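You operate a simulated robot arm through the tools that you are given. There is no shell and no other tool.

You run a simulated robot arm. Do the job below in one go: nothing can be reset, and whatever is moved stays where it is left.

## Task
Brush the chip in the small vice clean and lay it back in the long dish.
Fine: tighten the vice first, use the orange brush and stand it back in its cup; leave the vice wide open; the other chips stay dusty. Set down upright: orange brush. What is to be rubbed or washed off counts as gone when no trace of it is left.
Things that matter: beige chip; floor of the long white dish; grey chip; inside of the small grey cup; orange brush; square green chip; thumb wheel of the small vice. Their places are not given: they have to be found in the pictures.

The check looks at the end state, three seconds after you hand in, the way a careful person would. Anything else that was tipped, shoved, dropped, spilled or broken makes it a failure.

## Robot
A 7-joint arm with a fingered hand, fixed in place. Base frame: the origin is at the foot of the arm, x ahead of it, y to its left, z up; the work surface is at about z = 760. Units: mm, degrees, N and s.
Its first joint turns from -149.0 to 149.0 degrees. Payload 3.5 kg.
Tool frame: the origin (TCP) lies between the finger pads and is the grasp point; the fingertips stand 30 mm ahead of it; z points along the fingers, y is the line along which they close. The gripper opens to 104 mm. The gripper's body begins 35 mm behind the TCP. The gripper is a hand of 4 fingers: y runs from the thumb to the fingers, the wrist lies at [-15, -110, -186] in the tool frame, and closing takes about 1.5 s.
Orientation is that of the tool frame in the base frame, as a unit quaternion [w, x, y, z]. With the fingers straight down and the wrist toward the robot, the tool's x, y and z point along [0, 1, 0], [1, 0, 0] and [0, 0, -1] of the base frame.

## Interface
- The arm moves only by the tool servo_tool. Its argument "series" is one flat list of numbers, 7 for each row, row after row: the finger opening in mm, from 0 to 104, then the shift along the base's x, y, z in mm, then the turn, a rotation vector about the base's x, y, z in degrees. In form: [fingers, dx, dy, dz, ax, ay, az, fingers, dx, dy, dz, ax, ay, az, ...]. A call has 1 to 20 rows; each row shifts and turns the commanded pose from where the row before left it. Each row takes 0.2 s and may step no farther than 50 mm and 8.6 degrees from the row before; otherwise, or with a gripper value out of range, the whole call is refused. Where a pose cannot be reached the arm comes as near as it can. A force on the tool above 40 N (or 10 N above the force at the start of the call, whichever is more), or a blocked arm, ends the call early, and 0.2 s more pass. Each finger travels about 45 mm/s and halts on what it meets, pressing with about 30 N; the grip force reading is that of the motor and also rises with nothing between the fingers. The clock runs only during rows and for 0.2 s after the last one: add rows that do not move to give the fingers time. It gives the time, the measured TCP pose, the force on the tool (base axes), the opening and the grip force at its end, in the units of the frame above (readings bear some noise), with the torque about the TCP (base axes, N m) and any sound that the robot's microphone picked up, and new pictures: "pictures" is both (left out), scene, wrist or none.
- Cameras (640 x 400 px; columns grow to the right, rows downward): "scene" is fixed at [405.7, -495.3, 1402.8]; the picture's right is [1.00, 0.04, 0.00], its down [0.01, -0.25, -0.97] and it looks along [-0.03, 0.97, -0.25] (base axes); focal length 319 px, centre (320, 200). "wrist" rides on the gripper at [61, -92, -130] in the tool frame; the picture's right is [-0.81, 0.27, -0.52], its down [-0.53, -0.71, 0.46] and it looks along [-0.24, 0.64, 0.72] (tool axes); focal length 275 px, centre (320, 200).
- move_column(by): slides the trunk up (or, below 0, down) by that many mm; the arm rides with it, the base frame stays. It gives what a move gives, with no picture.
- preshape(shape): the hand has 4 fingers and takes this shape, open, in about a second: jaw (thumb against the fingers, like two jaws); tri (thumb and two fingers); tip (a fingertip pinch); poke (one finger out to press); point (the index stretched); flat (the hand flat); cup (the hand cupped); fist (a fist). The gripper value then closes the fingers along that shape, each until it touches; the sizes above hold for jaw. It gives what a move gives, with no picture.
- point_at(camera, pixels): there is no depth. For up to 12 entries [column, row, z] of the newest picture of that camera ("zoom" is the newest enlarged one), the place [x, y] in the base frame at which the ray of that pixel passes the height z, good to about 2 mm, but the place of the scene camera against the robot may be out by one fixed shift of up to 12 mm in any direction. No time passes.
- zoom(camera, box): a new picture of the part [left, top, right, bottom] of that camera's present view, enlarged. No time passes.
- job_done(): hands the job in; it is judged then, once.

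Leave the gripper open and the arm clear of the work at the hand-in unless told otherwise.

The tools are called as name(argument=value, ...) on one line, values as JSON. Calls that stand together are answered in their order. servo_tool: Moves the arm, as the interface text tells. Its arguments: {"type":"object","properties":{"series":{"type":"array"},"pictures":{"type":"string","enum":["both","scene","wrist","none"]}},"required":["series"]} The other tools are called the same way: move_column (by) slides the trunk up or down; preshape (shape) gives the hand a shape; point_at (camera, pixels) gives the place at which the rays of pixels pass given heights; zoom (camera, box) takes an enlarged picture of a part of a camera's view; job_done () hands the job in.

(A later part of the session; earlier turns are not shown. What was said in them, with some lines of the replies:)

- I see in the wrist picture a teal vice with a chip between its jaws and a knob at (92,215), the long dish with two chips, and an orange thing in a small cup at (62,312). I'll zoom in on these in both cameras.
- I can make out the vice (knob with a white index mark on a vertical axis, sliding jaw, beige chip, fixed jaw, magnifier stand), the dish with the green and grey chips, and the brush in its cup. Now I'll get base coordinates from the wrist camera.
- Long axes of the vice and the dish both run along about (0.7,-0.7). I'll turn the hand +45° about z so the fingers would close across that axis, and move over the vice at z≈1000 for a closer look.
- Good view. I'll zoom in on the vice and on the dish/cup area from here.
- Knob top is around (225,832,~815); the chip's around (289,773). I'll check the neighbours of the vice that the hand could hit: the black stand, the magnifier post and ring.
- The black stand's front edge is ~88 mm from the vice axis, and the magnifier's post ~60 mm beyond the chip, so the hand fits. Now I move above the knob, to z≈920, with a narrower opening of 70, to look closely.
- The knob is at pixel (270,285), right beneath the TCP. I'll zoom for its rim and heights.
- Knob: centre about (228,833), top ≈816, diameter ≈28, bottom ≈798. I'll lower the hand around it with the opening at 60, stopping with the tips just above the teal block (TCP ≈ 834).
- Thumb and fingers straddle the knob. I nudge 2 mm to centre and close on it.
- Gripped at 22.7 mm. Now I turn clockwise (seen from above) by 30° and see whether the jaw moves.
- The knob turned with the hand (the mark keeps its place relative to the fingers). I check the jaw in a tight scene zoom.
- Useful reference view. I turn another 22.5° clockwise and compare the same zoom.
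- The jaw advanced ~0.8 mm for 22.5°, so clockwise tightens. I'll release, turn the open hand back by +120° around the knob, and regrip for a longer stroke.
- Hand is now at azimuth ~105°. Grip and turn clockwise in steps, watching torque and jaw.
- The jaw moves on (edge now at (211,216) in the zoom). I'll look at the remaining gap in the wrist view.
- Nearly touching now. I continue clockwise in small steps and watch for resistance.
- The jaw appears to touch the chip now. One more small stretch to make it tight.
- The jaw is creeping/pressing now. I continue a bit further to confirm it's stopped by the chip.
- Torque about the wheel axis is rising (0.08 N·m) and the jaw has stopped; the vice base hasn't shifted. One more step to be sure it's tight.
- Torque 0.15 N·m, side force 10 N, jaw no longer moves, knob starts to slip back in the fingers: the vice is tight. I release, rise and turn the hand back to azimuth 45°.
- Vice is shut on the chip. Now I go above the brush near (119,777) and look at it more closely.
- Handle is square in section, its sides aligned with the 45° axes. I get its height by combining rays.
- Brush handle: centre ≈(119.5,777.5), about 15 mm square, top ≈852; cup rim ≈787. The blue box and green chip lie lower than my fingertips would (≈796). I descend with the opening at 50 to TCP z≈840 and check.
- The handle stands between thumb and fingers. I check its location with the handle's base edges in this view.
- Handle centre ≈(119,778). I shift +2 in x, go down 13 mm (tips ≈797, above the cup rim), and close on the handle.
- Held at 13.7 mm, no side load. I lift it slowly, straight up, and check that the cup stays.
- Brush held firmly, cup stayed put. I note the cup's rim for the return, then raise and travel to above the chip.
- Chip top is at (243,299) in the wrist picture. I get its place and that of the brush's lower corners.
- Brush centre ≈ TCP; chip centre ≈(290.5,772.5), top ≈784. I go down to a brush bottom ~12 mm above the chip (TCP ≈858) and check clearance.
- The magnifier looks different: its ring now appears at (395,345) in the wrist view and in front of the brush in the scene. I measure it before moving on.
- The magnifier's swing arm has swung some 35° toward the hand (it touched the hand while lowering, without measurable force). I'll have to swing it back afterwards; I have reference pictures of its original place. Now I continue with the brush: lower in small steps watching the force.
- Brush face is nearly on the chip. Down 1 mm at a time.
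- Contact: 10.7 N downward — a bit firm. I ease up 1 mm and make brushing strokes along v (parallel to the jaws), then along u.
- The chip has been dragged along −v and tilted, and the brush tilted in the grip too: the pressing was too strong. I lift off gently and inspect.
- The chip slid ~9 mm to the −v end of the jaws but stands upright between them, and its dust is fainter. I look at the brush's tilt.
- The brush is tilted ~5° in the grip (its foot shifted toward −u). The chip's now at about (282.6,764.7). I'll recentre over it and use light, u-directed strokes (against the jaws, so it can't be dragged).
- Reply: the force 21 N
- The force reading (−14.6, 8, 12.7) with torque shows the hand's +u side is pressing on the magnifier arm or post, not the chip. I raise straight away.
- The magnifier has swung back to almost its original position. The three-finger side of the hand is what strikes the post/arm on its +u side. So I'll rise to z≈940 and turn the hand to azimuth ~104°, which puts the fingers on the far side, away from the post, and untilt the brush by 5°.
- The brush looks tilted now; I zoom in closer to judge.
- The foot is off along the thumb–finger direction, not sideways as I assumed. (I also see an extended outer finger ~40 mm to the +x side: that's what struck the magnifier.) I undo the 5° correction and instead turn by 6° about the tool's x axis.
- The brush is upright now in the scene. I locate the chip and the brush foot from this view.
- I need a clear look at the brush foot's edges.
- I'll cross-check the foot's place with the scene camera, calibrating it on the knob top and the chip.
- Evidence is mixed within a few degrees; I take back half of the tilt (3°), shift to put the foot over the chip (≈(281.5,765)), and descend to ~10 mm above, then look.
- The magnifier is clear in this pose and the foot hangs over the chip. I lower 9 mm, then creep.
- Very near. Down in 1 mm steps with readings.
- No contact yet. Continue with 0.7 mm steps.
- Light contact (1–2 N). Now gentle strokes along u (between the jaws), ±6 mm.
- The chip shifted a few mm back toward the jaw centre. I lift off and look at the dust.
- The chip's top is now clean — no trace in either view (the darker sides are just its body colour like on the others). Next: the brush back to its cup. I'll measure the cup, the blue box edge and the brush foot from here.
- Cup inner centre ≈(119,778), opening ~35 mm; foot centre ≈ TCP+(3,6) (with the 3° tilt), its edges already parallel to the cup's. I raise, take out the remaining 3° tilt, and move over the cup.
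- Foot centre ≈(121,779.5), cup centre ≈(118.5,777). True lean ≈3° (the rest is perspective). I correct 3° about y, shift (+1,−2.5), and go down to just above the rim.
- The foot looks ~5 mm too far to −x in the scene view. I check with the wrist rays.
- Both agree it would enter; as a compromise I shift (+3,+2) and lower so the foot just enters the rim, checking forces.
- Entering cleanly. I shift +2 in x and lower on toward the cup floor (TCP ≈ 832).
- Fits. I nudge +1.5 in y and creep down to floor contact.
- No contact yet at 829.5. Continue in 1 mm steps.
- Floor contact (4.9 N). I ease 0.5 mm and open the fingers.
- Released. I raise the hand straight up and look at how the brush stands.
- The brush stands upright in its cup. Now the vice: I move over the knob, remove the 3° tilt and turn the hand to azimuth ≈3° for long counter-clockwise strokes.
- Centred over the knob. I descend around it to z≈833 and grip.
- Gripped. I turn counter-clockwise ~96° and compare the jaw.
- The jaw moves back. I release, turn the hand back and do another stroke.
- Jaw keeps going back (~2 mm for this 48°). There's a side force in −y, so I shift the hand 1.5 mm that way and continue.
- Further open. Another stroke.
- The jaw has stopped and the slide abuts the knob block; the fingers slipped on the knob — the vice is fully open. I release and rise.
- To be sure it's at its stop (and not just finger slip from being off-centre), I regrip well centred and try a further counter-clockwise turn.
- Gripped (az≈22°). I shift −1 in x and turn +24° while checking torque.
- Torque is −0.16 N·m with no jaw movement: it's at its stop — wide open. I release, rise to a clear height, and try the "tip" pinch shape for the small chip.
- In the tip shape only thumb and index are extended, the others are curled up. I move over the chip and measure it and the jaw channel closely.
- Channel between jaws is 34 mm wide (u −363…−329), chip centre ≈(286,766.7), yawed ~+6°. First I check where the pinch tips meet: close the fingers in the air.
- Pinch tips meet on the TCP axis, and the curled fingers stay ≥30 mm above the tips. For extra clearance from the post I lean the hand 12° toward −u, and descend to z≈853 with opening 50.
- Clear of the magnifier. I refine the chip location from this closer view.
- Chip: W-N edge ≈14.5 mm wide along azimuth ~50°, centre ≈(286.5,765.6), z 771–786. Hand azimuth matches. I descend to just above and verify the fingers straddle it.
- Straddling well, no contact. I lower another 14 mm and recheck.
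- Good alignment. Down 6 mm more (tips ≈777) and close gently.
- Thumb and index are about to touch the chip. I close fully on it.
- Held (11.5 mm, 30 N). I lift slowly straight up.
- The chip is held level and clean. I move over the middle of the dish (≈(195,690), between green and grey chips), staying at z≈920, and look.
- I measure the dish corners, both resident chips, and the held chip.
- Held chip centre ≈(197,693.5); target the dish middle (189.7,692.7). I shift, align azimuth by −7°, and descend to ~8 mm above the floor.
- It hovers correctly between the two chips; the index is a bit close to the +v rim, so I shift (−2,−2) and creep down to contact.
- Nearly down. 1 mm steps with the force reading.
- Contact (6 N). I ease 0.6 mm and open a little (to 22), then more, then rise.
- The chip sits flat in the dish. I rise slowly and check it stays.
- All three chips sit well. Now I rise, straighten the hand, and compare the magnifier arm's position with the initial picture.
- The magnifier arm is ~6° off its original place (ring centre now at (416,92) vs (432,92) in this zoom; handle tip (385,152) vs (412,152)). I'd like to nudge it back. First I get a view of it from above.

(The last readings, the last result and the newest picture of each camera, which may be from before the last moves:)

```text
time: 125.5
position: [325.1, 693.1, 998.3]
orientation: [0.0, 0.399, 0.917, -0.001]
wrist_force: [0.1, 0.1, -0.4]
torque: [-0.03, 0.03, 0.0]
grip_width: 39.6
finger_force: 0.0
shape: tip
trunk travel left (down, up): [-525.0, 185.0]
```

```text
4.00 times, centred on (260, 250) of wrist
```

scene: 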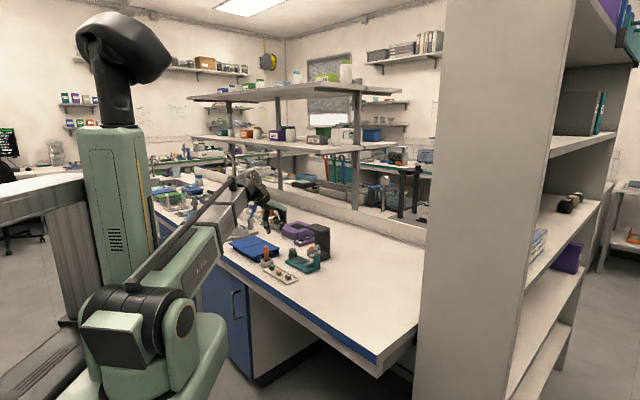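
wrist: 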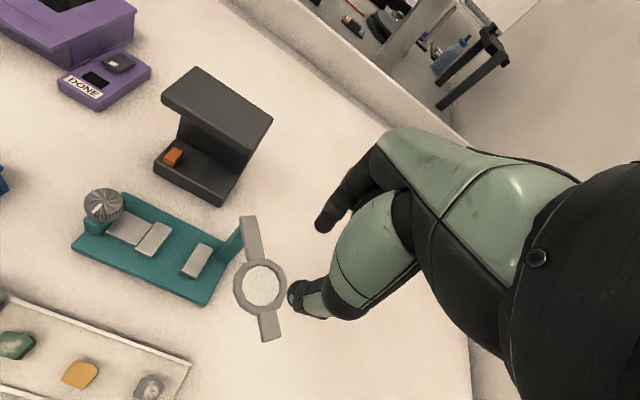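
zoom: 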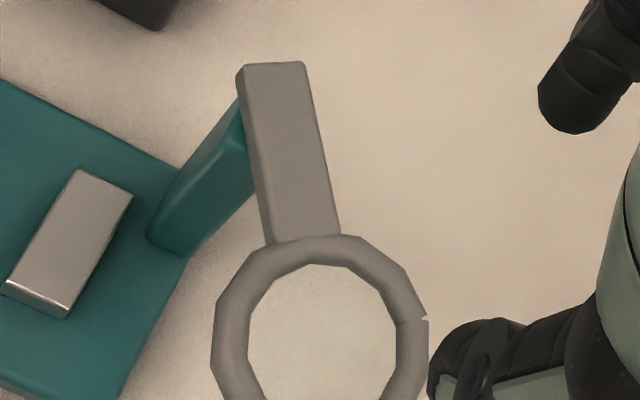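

I'll nudge the magnifier's handle tip back by ~6–8 mm with the pinched fingertips from its −x side. First turn the hand to azimuth 0° (curled fingers then lie beyond the handle's end) and position at (280,658), still high.

servo_tool(series=[2, -8, -6, 0, 0, 0, -7.2, 2, -8, -6, 0, 0, 0, -7.2, 2, -8, -6, 0, 0, 0, -7.2, 2, -8, -6, 0, 0, 0, -7.2, 2, -7, -6, 0, 0, 0, -7.2, 2, -6, -5, 0, 0, 0, -7.2, 2, 0, 0, 0, 0, 0, 0, 2, 0, 0, 0, 0, 0, 0], pictures="both")

zoom(camera="wrist", box=[200, 180, 380, 360])

zoom(camera="scene", box=[280, 205, 330, 275])

```text
time: 127.3
position: [279.9, 659.9, 999.3]
orientation: [-0.001, 0.71, 0.705, -0.001]
wrist_force: [0.4, 0.1, 0.1]
torque: [0.01, 0.0, -0.04]
grip_width: 0.1
finger_force: 29.2
shape: tip
trunk travel left (down, up): [-525.0, 185.0]
```

scene: 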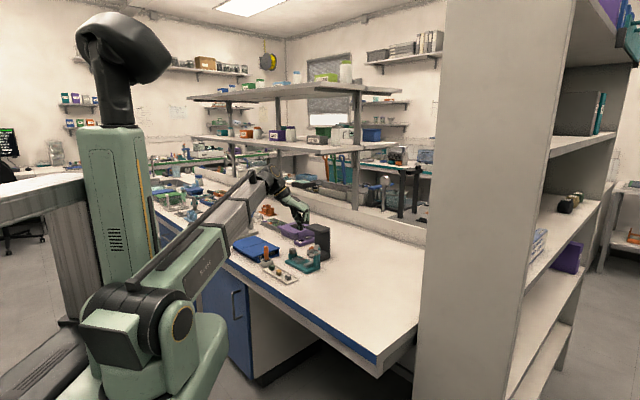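
wrist: 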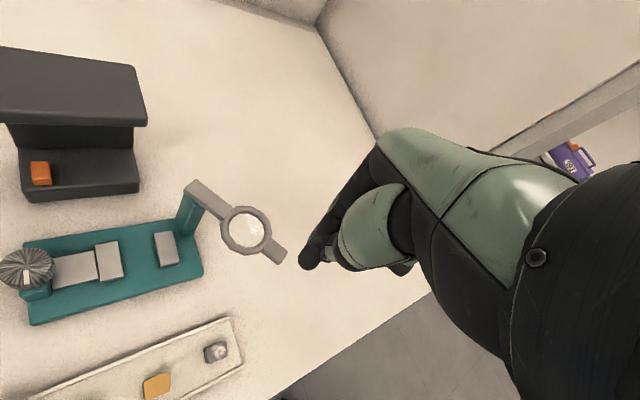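

```text
2.22 times, centred on (290, 270) of wrist
```

zoom: 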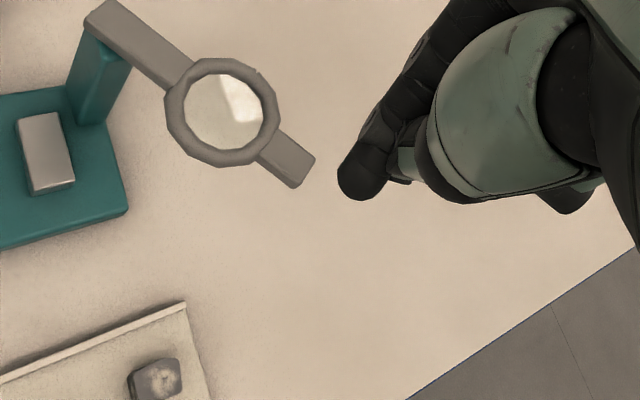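

```text
5.71 times, centred on (305, 240) of scene
```

zoom: 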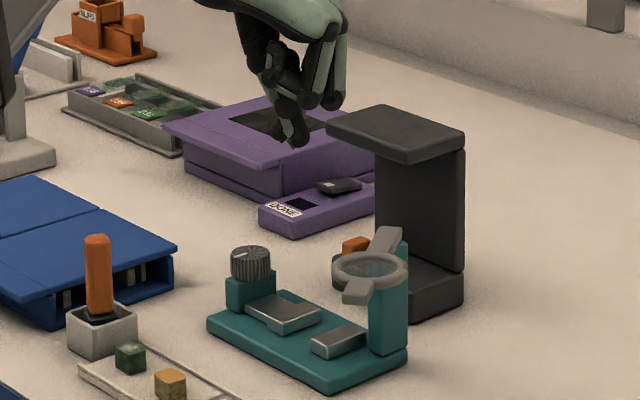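

point_at(camera="wrist", pixels=[[193.2, 184.5, 862], [281, 257.4, 862], [245.5, 229, 862], [245.5, 229, 857], [274.5, 261.5, 862], [287, 251, 862]])

```text
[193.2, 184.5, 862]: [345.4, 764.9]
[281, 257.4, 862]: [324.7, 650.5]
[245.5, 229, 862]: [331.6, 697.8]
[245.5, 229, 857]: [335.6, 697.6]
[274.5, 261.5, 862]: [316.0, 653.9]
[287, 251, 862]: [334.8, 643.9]
```

Compared with the first picture the handle tip has moved ≈6 mm toward −x (≈3.4°). I lower the pinched fingers beside it (TCP x≈280, tips ≈850) — 20 mm clear of the handle.

servo_tool(series=[2, 0, -2, -30, 0, 0, 0, 2, 0, 0, -30, 0, 0, 0, 2, 0, 0, -30, 0, 0, 0, 2, 0, 0, -20, 0, 0, 0, 2, 0, 0, -9, 0, 0, 0, 2, 0, 0, 0, 0, 0, 0, 2, 0, 0, 0, 0, 0, 0], pictures="both")

zoom(camera="wrist", box=[220, 180, 380, 340])

zoom(camera="scene", box=[290, 235, 330, 275])

```text
time: 128.9
position: [280.0, 657.0, 879.7]
orientation: [0.0, 0.709, 0.705, -0.001]
wrist_force: [0.6, 0.3, 1.2]
torque: [-0.01, -0.01, 0.02]
grip_width: 0.1
finger_force: 29.9
shape: tip
trunk travel left (down, up): [-525.0, 185.0]
```

scene: 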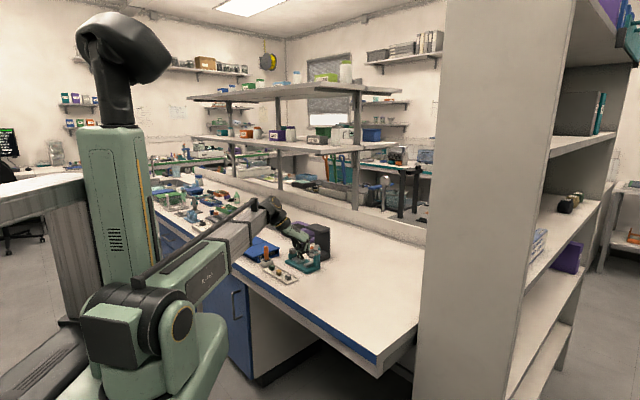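
wrist: 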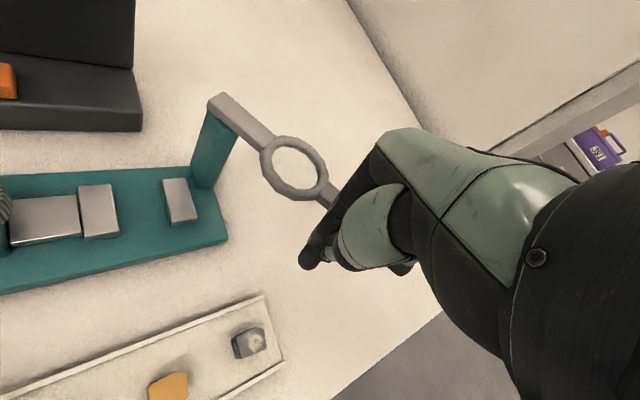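

```text
2.50 times, centred on (300, 260) of wrist
```

zoom: 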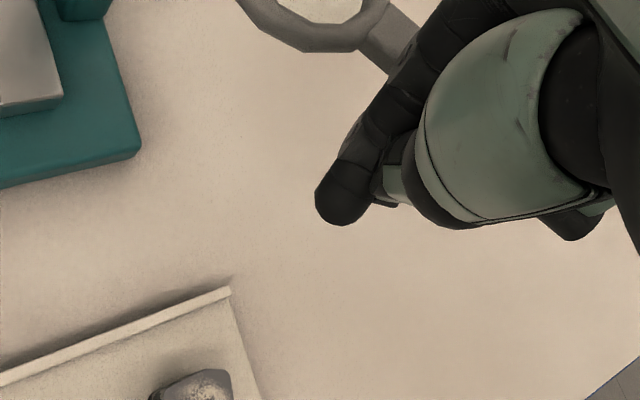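

```text
10.00 times, centred on (310, 255) of scene
```

zoom: 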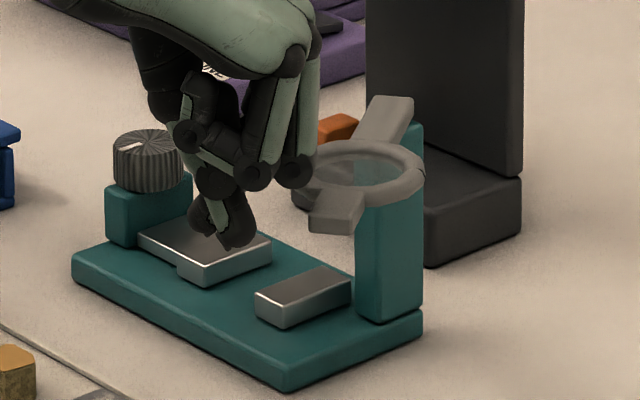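

Hand is beside the handle without contact. I push in +x in small steps, checking the same reference zoom (target: ring spanning 345–517).

servo_tool(series=[2, 5, 0, 0, 0, 0, 0, 2, 5, 0, 0, 0, 0, 0, 2, 3, 0, 0, 0, 0, 0, 2, 0, 0, 0, 0, 0, 0], pictures="both")

zoom(camera="scene", box=[290, 245, 322, 277])

zoom(camera="wrist", box=[220, 120, 380, 280])

```text
time: 129.9
position: [293.6, 657.1, 878.9]
orientation: [0.0, 0.709, 0.705, -0.001]
wrist_force: [0.3, -0.5, 1.2]
torque: [-0.01, -0.06, 0.0]
grip_width: 0.0
finger_force: 30.5
shape: tip
trunk travel left (down, up): [-525.0, 185.0]
```

scene: 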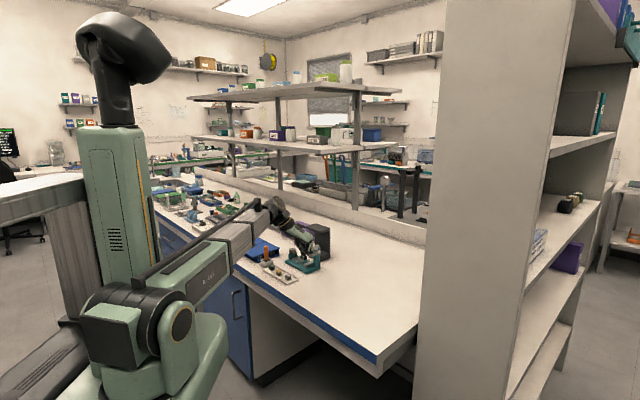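
wrist: 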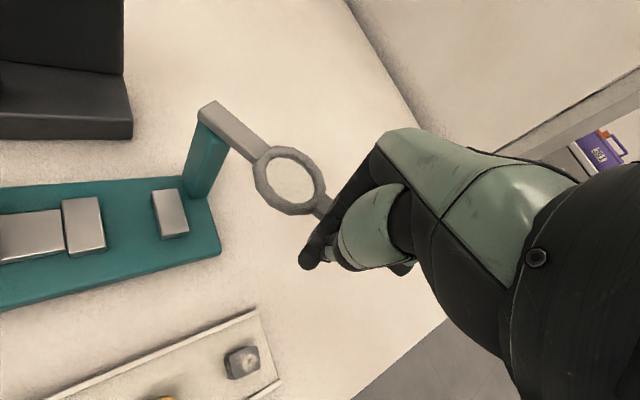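

```text
12.50 times, centred on (306, 261) of scene
```

zoom: 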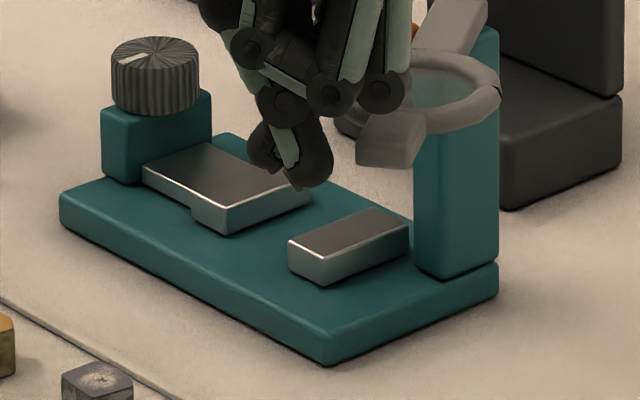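

```text
2.50 times, centred on (300, 200) of wrist
```

zoom: 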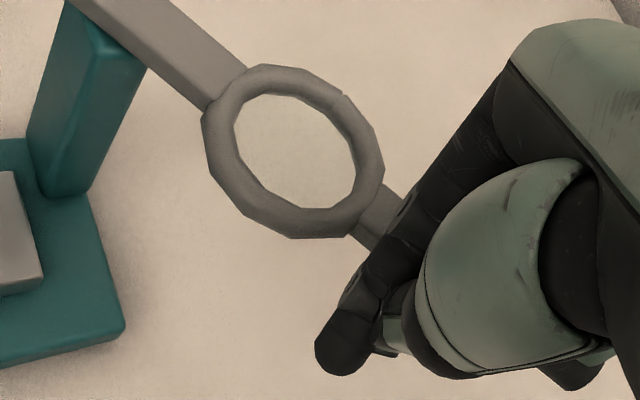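

Not touched yet. Continue in 3–4 mm steps.

servo_tool(series=[2, 3, 0, 0, 0, 0, 0, 2, 3, 0, 0, 0, 0, 0, 2, 0, 0, 0, 0, 0, 0], pictures="scene")

zoom(camera="scene", box=[290, 245, 322, 277])

```text
time: 130.7
position: [300.8, 656.5, 879.6]
orientation: [0.0, 0.708, 0.706, -0.001]
wrist_force: [-0.1, 0.7, -0.1]
torque: [0.01, 0.0, -0.03]
grip_width: 0.0
finger_force: 30.3
shape: tip
trunk travel left (down, up): [-525.0, 185.0]
```

scene: 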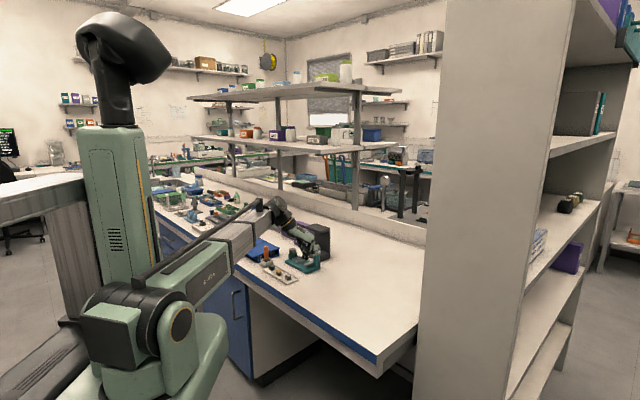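

```text
12.50 times, centred on (306, 261) of scene
```

zoom: 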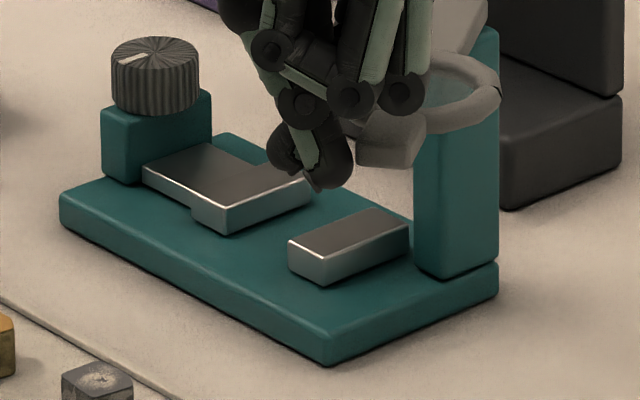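

servo_tool(series=[2, 2, 0, 0, 0, 0, 0, 2, 2, 0, 0, 0, 0, 0, 2, 0, 0, 0, 0, 0, 0], pictures="scene")

zoom(camera="scene", box=[290, 245, 322, 277])

```text
time: 131.5
position: [304.5, 657.3, 879.6]
orientation: [0.0, 0.709, 0.706, -0.001]
wrist_force: [-0.2, 0.2, -0.9]
torque: [-0.01, 0.0, 0.02]
grip_width: 0.0
finger_force: 30.2
shape: tip
trunk travel left (down, up): [-525.0, 185.0]
```

scene: 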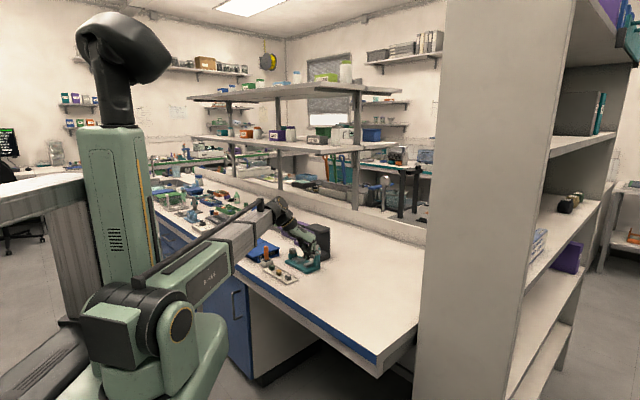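

```text
12.50 times, centred on (306, 261) of scene
```

zoom: 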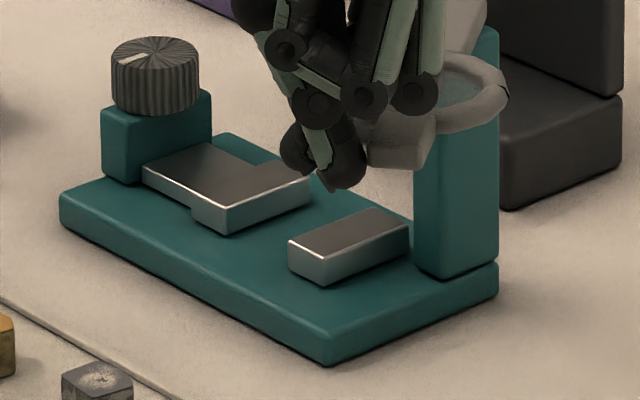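

The handle is moving (ring edge 500→508; target 517). Another 4 mm.

servo_tool(series=[2, 2, 0, 0, 0, 0, 0, 2, 2, 0, 0, 0, 0, 0, 2, 0, 0, 0, 0, 0, 0], pictures="scene")

zoom(camera="scene", box=[290, 245, 322, 277])

```text
time: 132.3
position: [308.1, 657.1, 881.2]
orientation: [0.001, 0.71, 0.705, -0.002]
wrist_force: [0.6, 0.4, 1.2]
torque: [0.0, 0.03, -0.04]
grip_width: 0.1
finger_force: 30.2
shape: tip
trunk travel left (down, up): [-525.0, 185.0]
```

scene: 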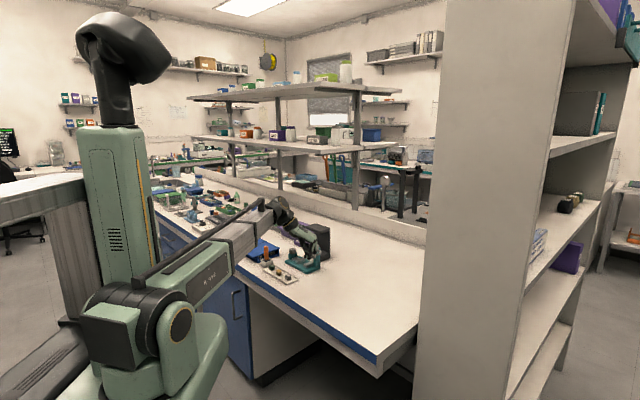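

```text
12.50 times, centred on (306, 261) of scene
```

zoom: 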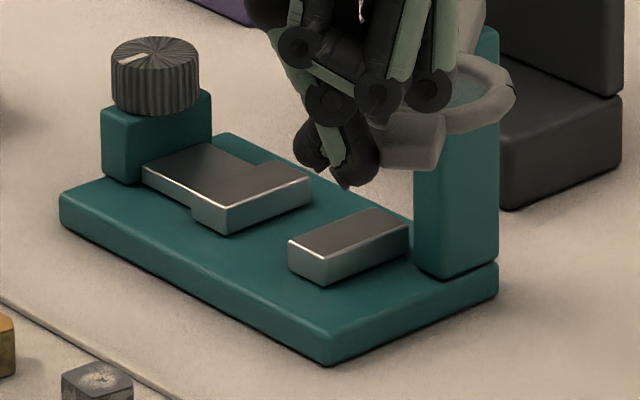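

Ring edge ≈516, handle corner ≈446 — as originally. I back off in −x, rise, and compare.

servo_tool(series=[2, -4, 0, 0, 0, 0, 0, 2, -10, 0, 0, 0, 0, 0, 2, -15, 0, 0, 0, 0, 0, 2, 0, 0, 30, 0, 0, 0, 2, 0, 0, 40, 0, 0, 0, 2, -20, 0, 40, 0, 0, 0, 2, -30, 0, 40, 0, 0, 0, 2, -30, 0, 20, 0, 0, 0, 2, 0, 0, 0, 0, 0, 0], pictures="both")

zoom(camera="scene", box=[290, 245, 322, 277])

zoom(camera="scene", box=[255, 235, 315, 295])

```text
time: 134.3
position: [197.8, 656.3, 1048.7]
orientation: [0.0, 0.709, 0.705, -0.001]
wrist_force: [0.0, 0.0, -1.0]
torque: [0.0, -0.01, 0.01]
grip_width: 0.1
finger_force: 30.3
shape: tip
trunk travel left (down, up): [-525.0, 185.0]
```

scene: 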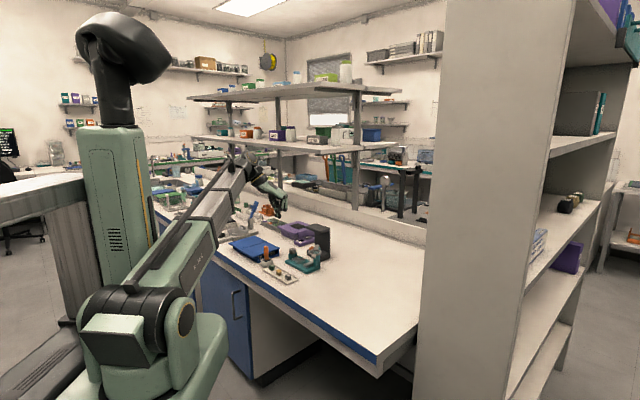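
wrist: 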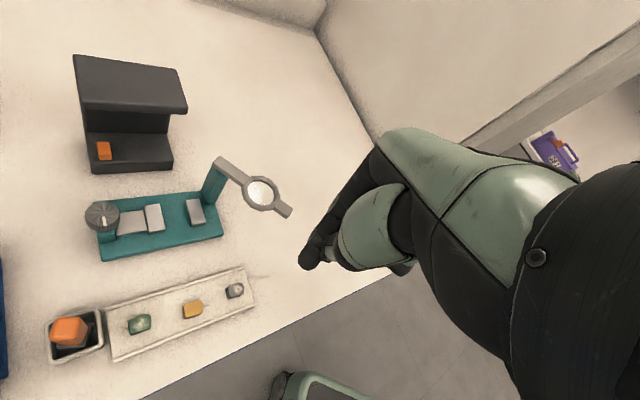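

```text
12.50 times, centred on (306, 261) of scene
```

zoom: 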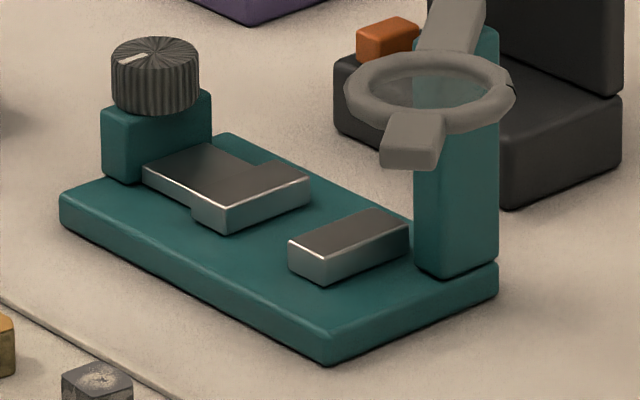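

```text
6.67 times, centred on (285, 265) of scene
```

zoom: 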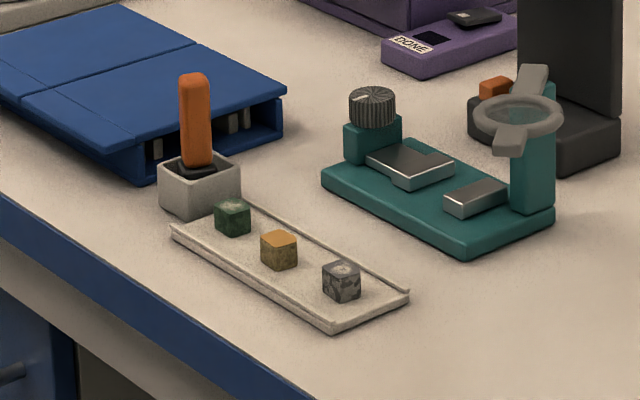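

The magnifier is back in its original place. I open the hand (jaw shape) and do a last close check of the beige chip and the brush.

preshape(shape="jaw")

servo_tool(series=[104, -10, 0, 20, 0, 0, 0, 104, 0, 0, 0, 0, 0, 0, 104, 0, 0, 0, 0, 0, 0], pictures="both")

zoom(camera="wrist", box=[110, 270, 270, 370])

zoom(camera="scene", box=[270, 260, 294, 284])

zoom(camera="wrist", box=[176, 295, 226, 335])

```text
time: 135.2
position: [198.0, 656.4, 1047.8]
orientation: [0.0, 0.709, 0.706, -0.002]
wrist_force: [0.0, 0.3, 0.2]
torque: [0.01, 0.01, 0.03]
grip_width: 103.6
finger_force: 0.1
shape: jaw
trunk travel left (down, up): [-525.0, 185.0]
```

```text
time: 136.0
position: [188.7, 655.7, 1068.1]
orientation: [0.0, 0.709, 0.705, -0.002]
wrist_force: [-0.1, 0.2, 0.6]
torque: [0.02, 0.01, 0.03]
grip_width: 103.9
finger_force: 0.1
shape: jaw
trunk travel left (down, up): [-525.0, 185.0]
```

scene: 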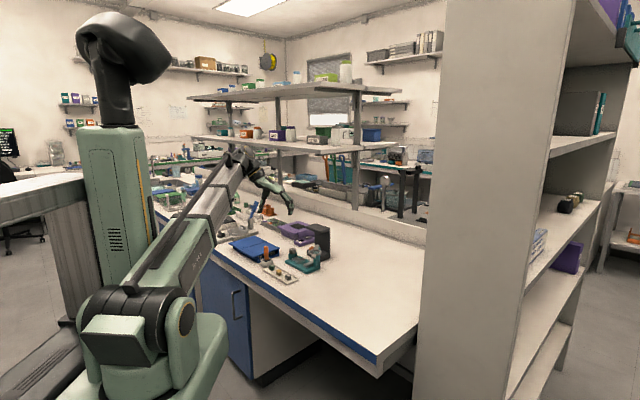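
wrist: 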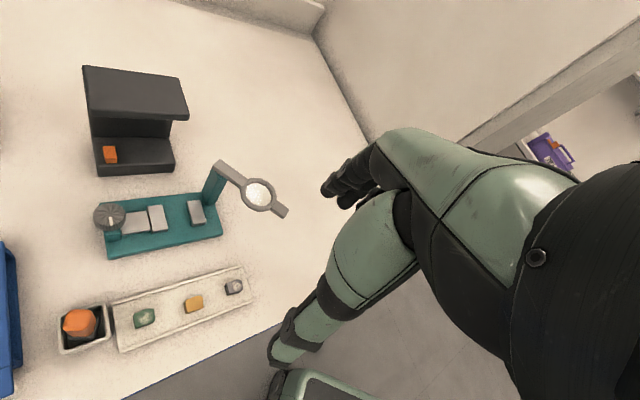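

```text
4.00 times, centred on (190, 320) of wrist
```

zoom: 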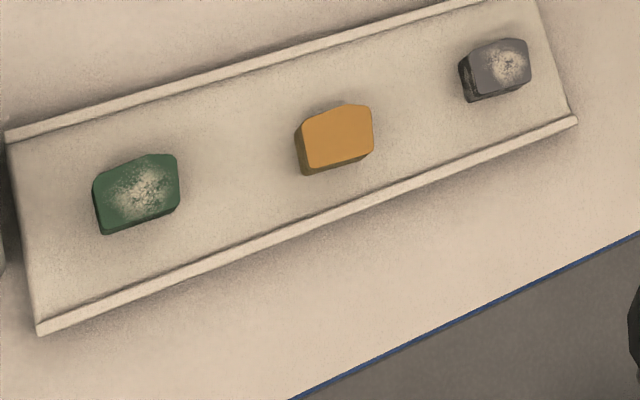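

```text
16.00 times, centred on (282, 272) of scene
```

zoom: 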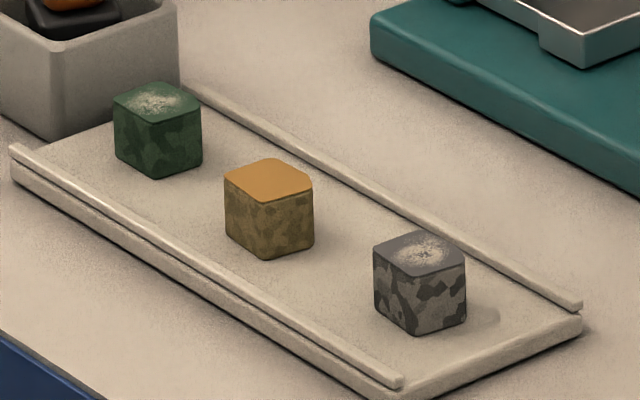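

```text
10.00 times, centred on (201, 315) of wrist
```

zoom: 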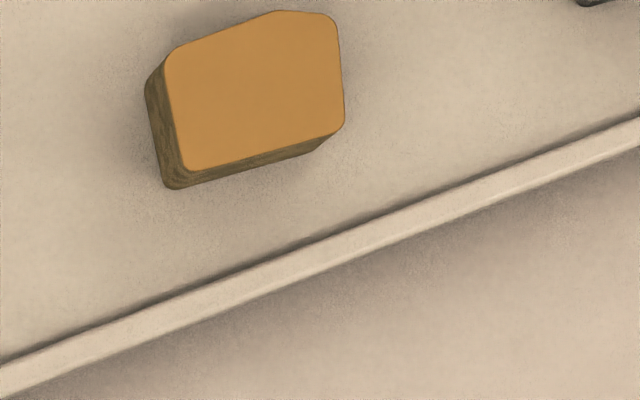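

The beige chip lies clean in the dish, with no trace of dust on it. The green and grey chips are still dusty and where they were. The brush stands upright in its cup, the vice is wide open, and the magnifier is back in its original place. The hand is open and clear, so I hand in.

job_done()

```text
The job is handed in.
```

The beige chip is brushed clean and lies flat in the middle of the long dish. In the last close-up I could see no dust left on it.

- **Vice:** I tightened it before brushing and left it open against its stop.
- **Brush:** the orange brush stands upright in its grey cup, turned about 20° from how it stood before.
- **Other chips:** the green and grey chips are still dusty and I did not touch them.

Two things went wrong along the way:

- **Chip slid in the vice:** my first brushing stroke pressed too hard and dragged the chip about 10 mm along the jaws. It stayed upright between them, and I finished with lighter strokes.
- **Magnifier bumped:** my hand swung the magnifier arm on the vice. I pushed it back afterwards, and in the final picture it lines up with the reference view from before I bumped it.

At hand-in the hand was open and clear of the work.
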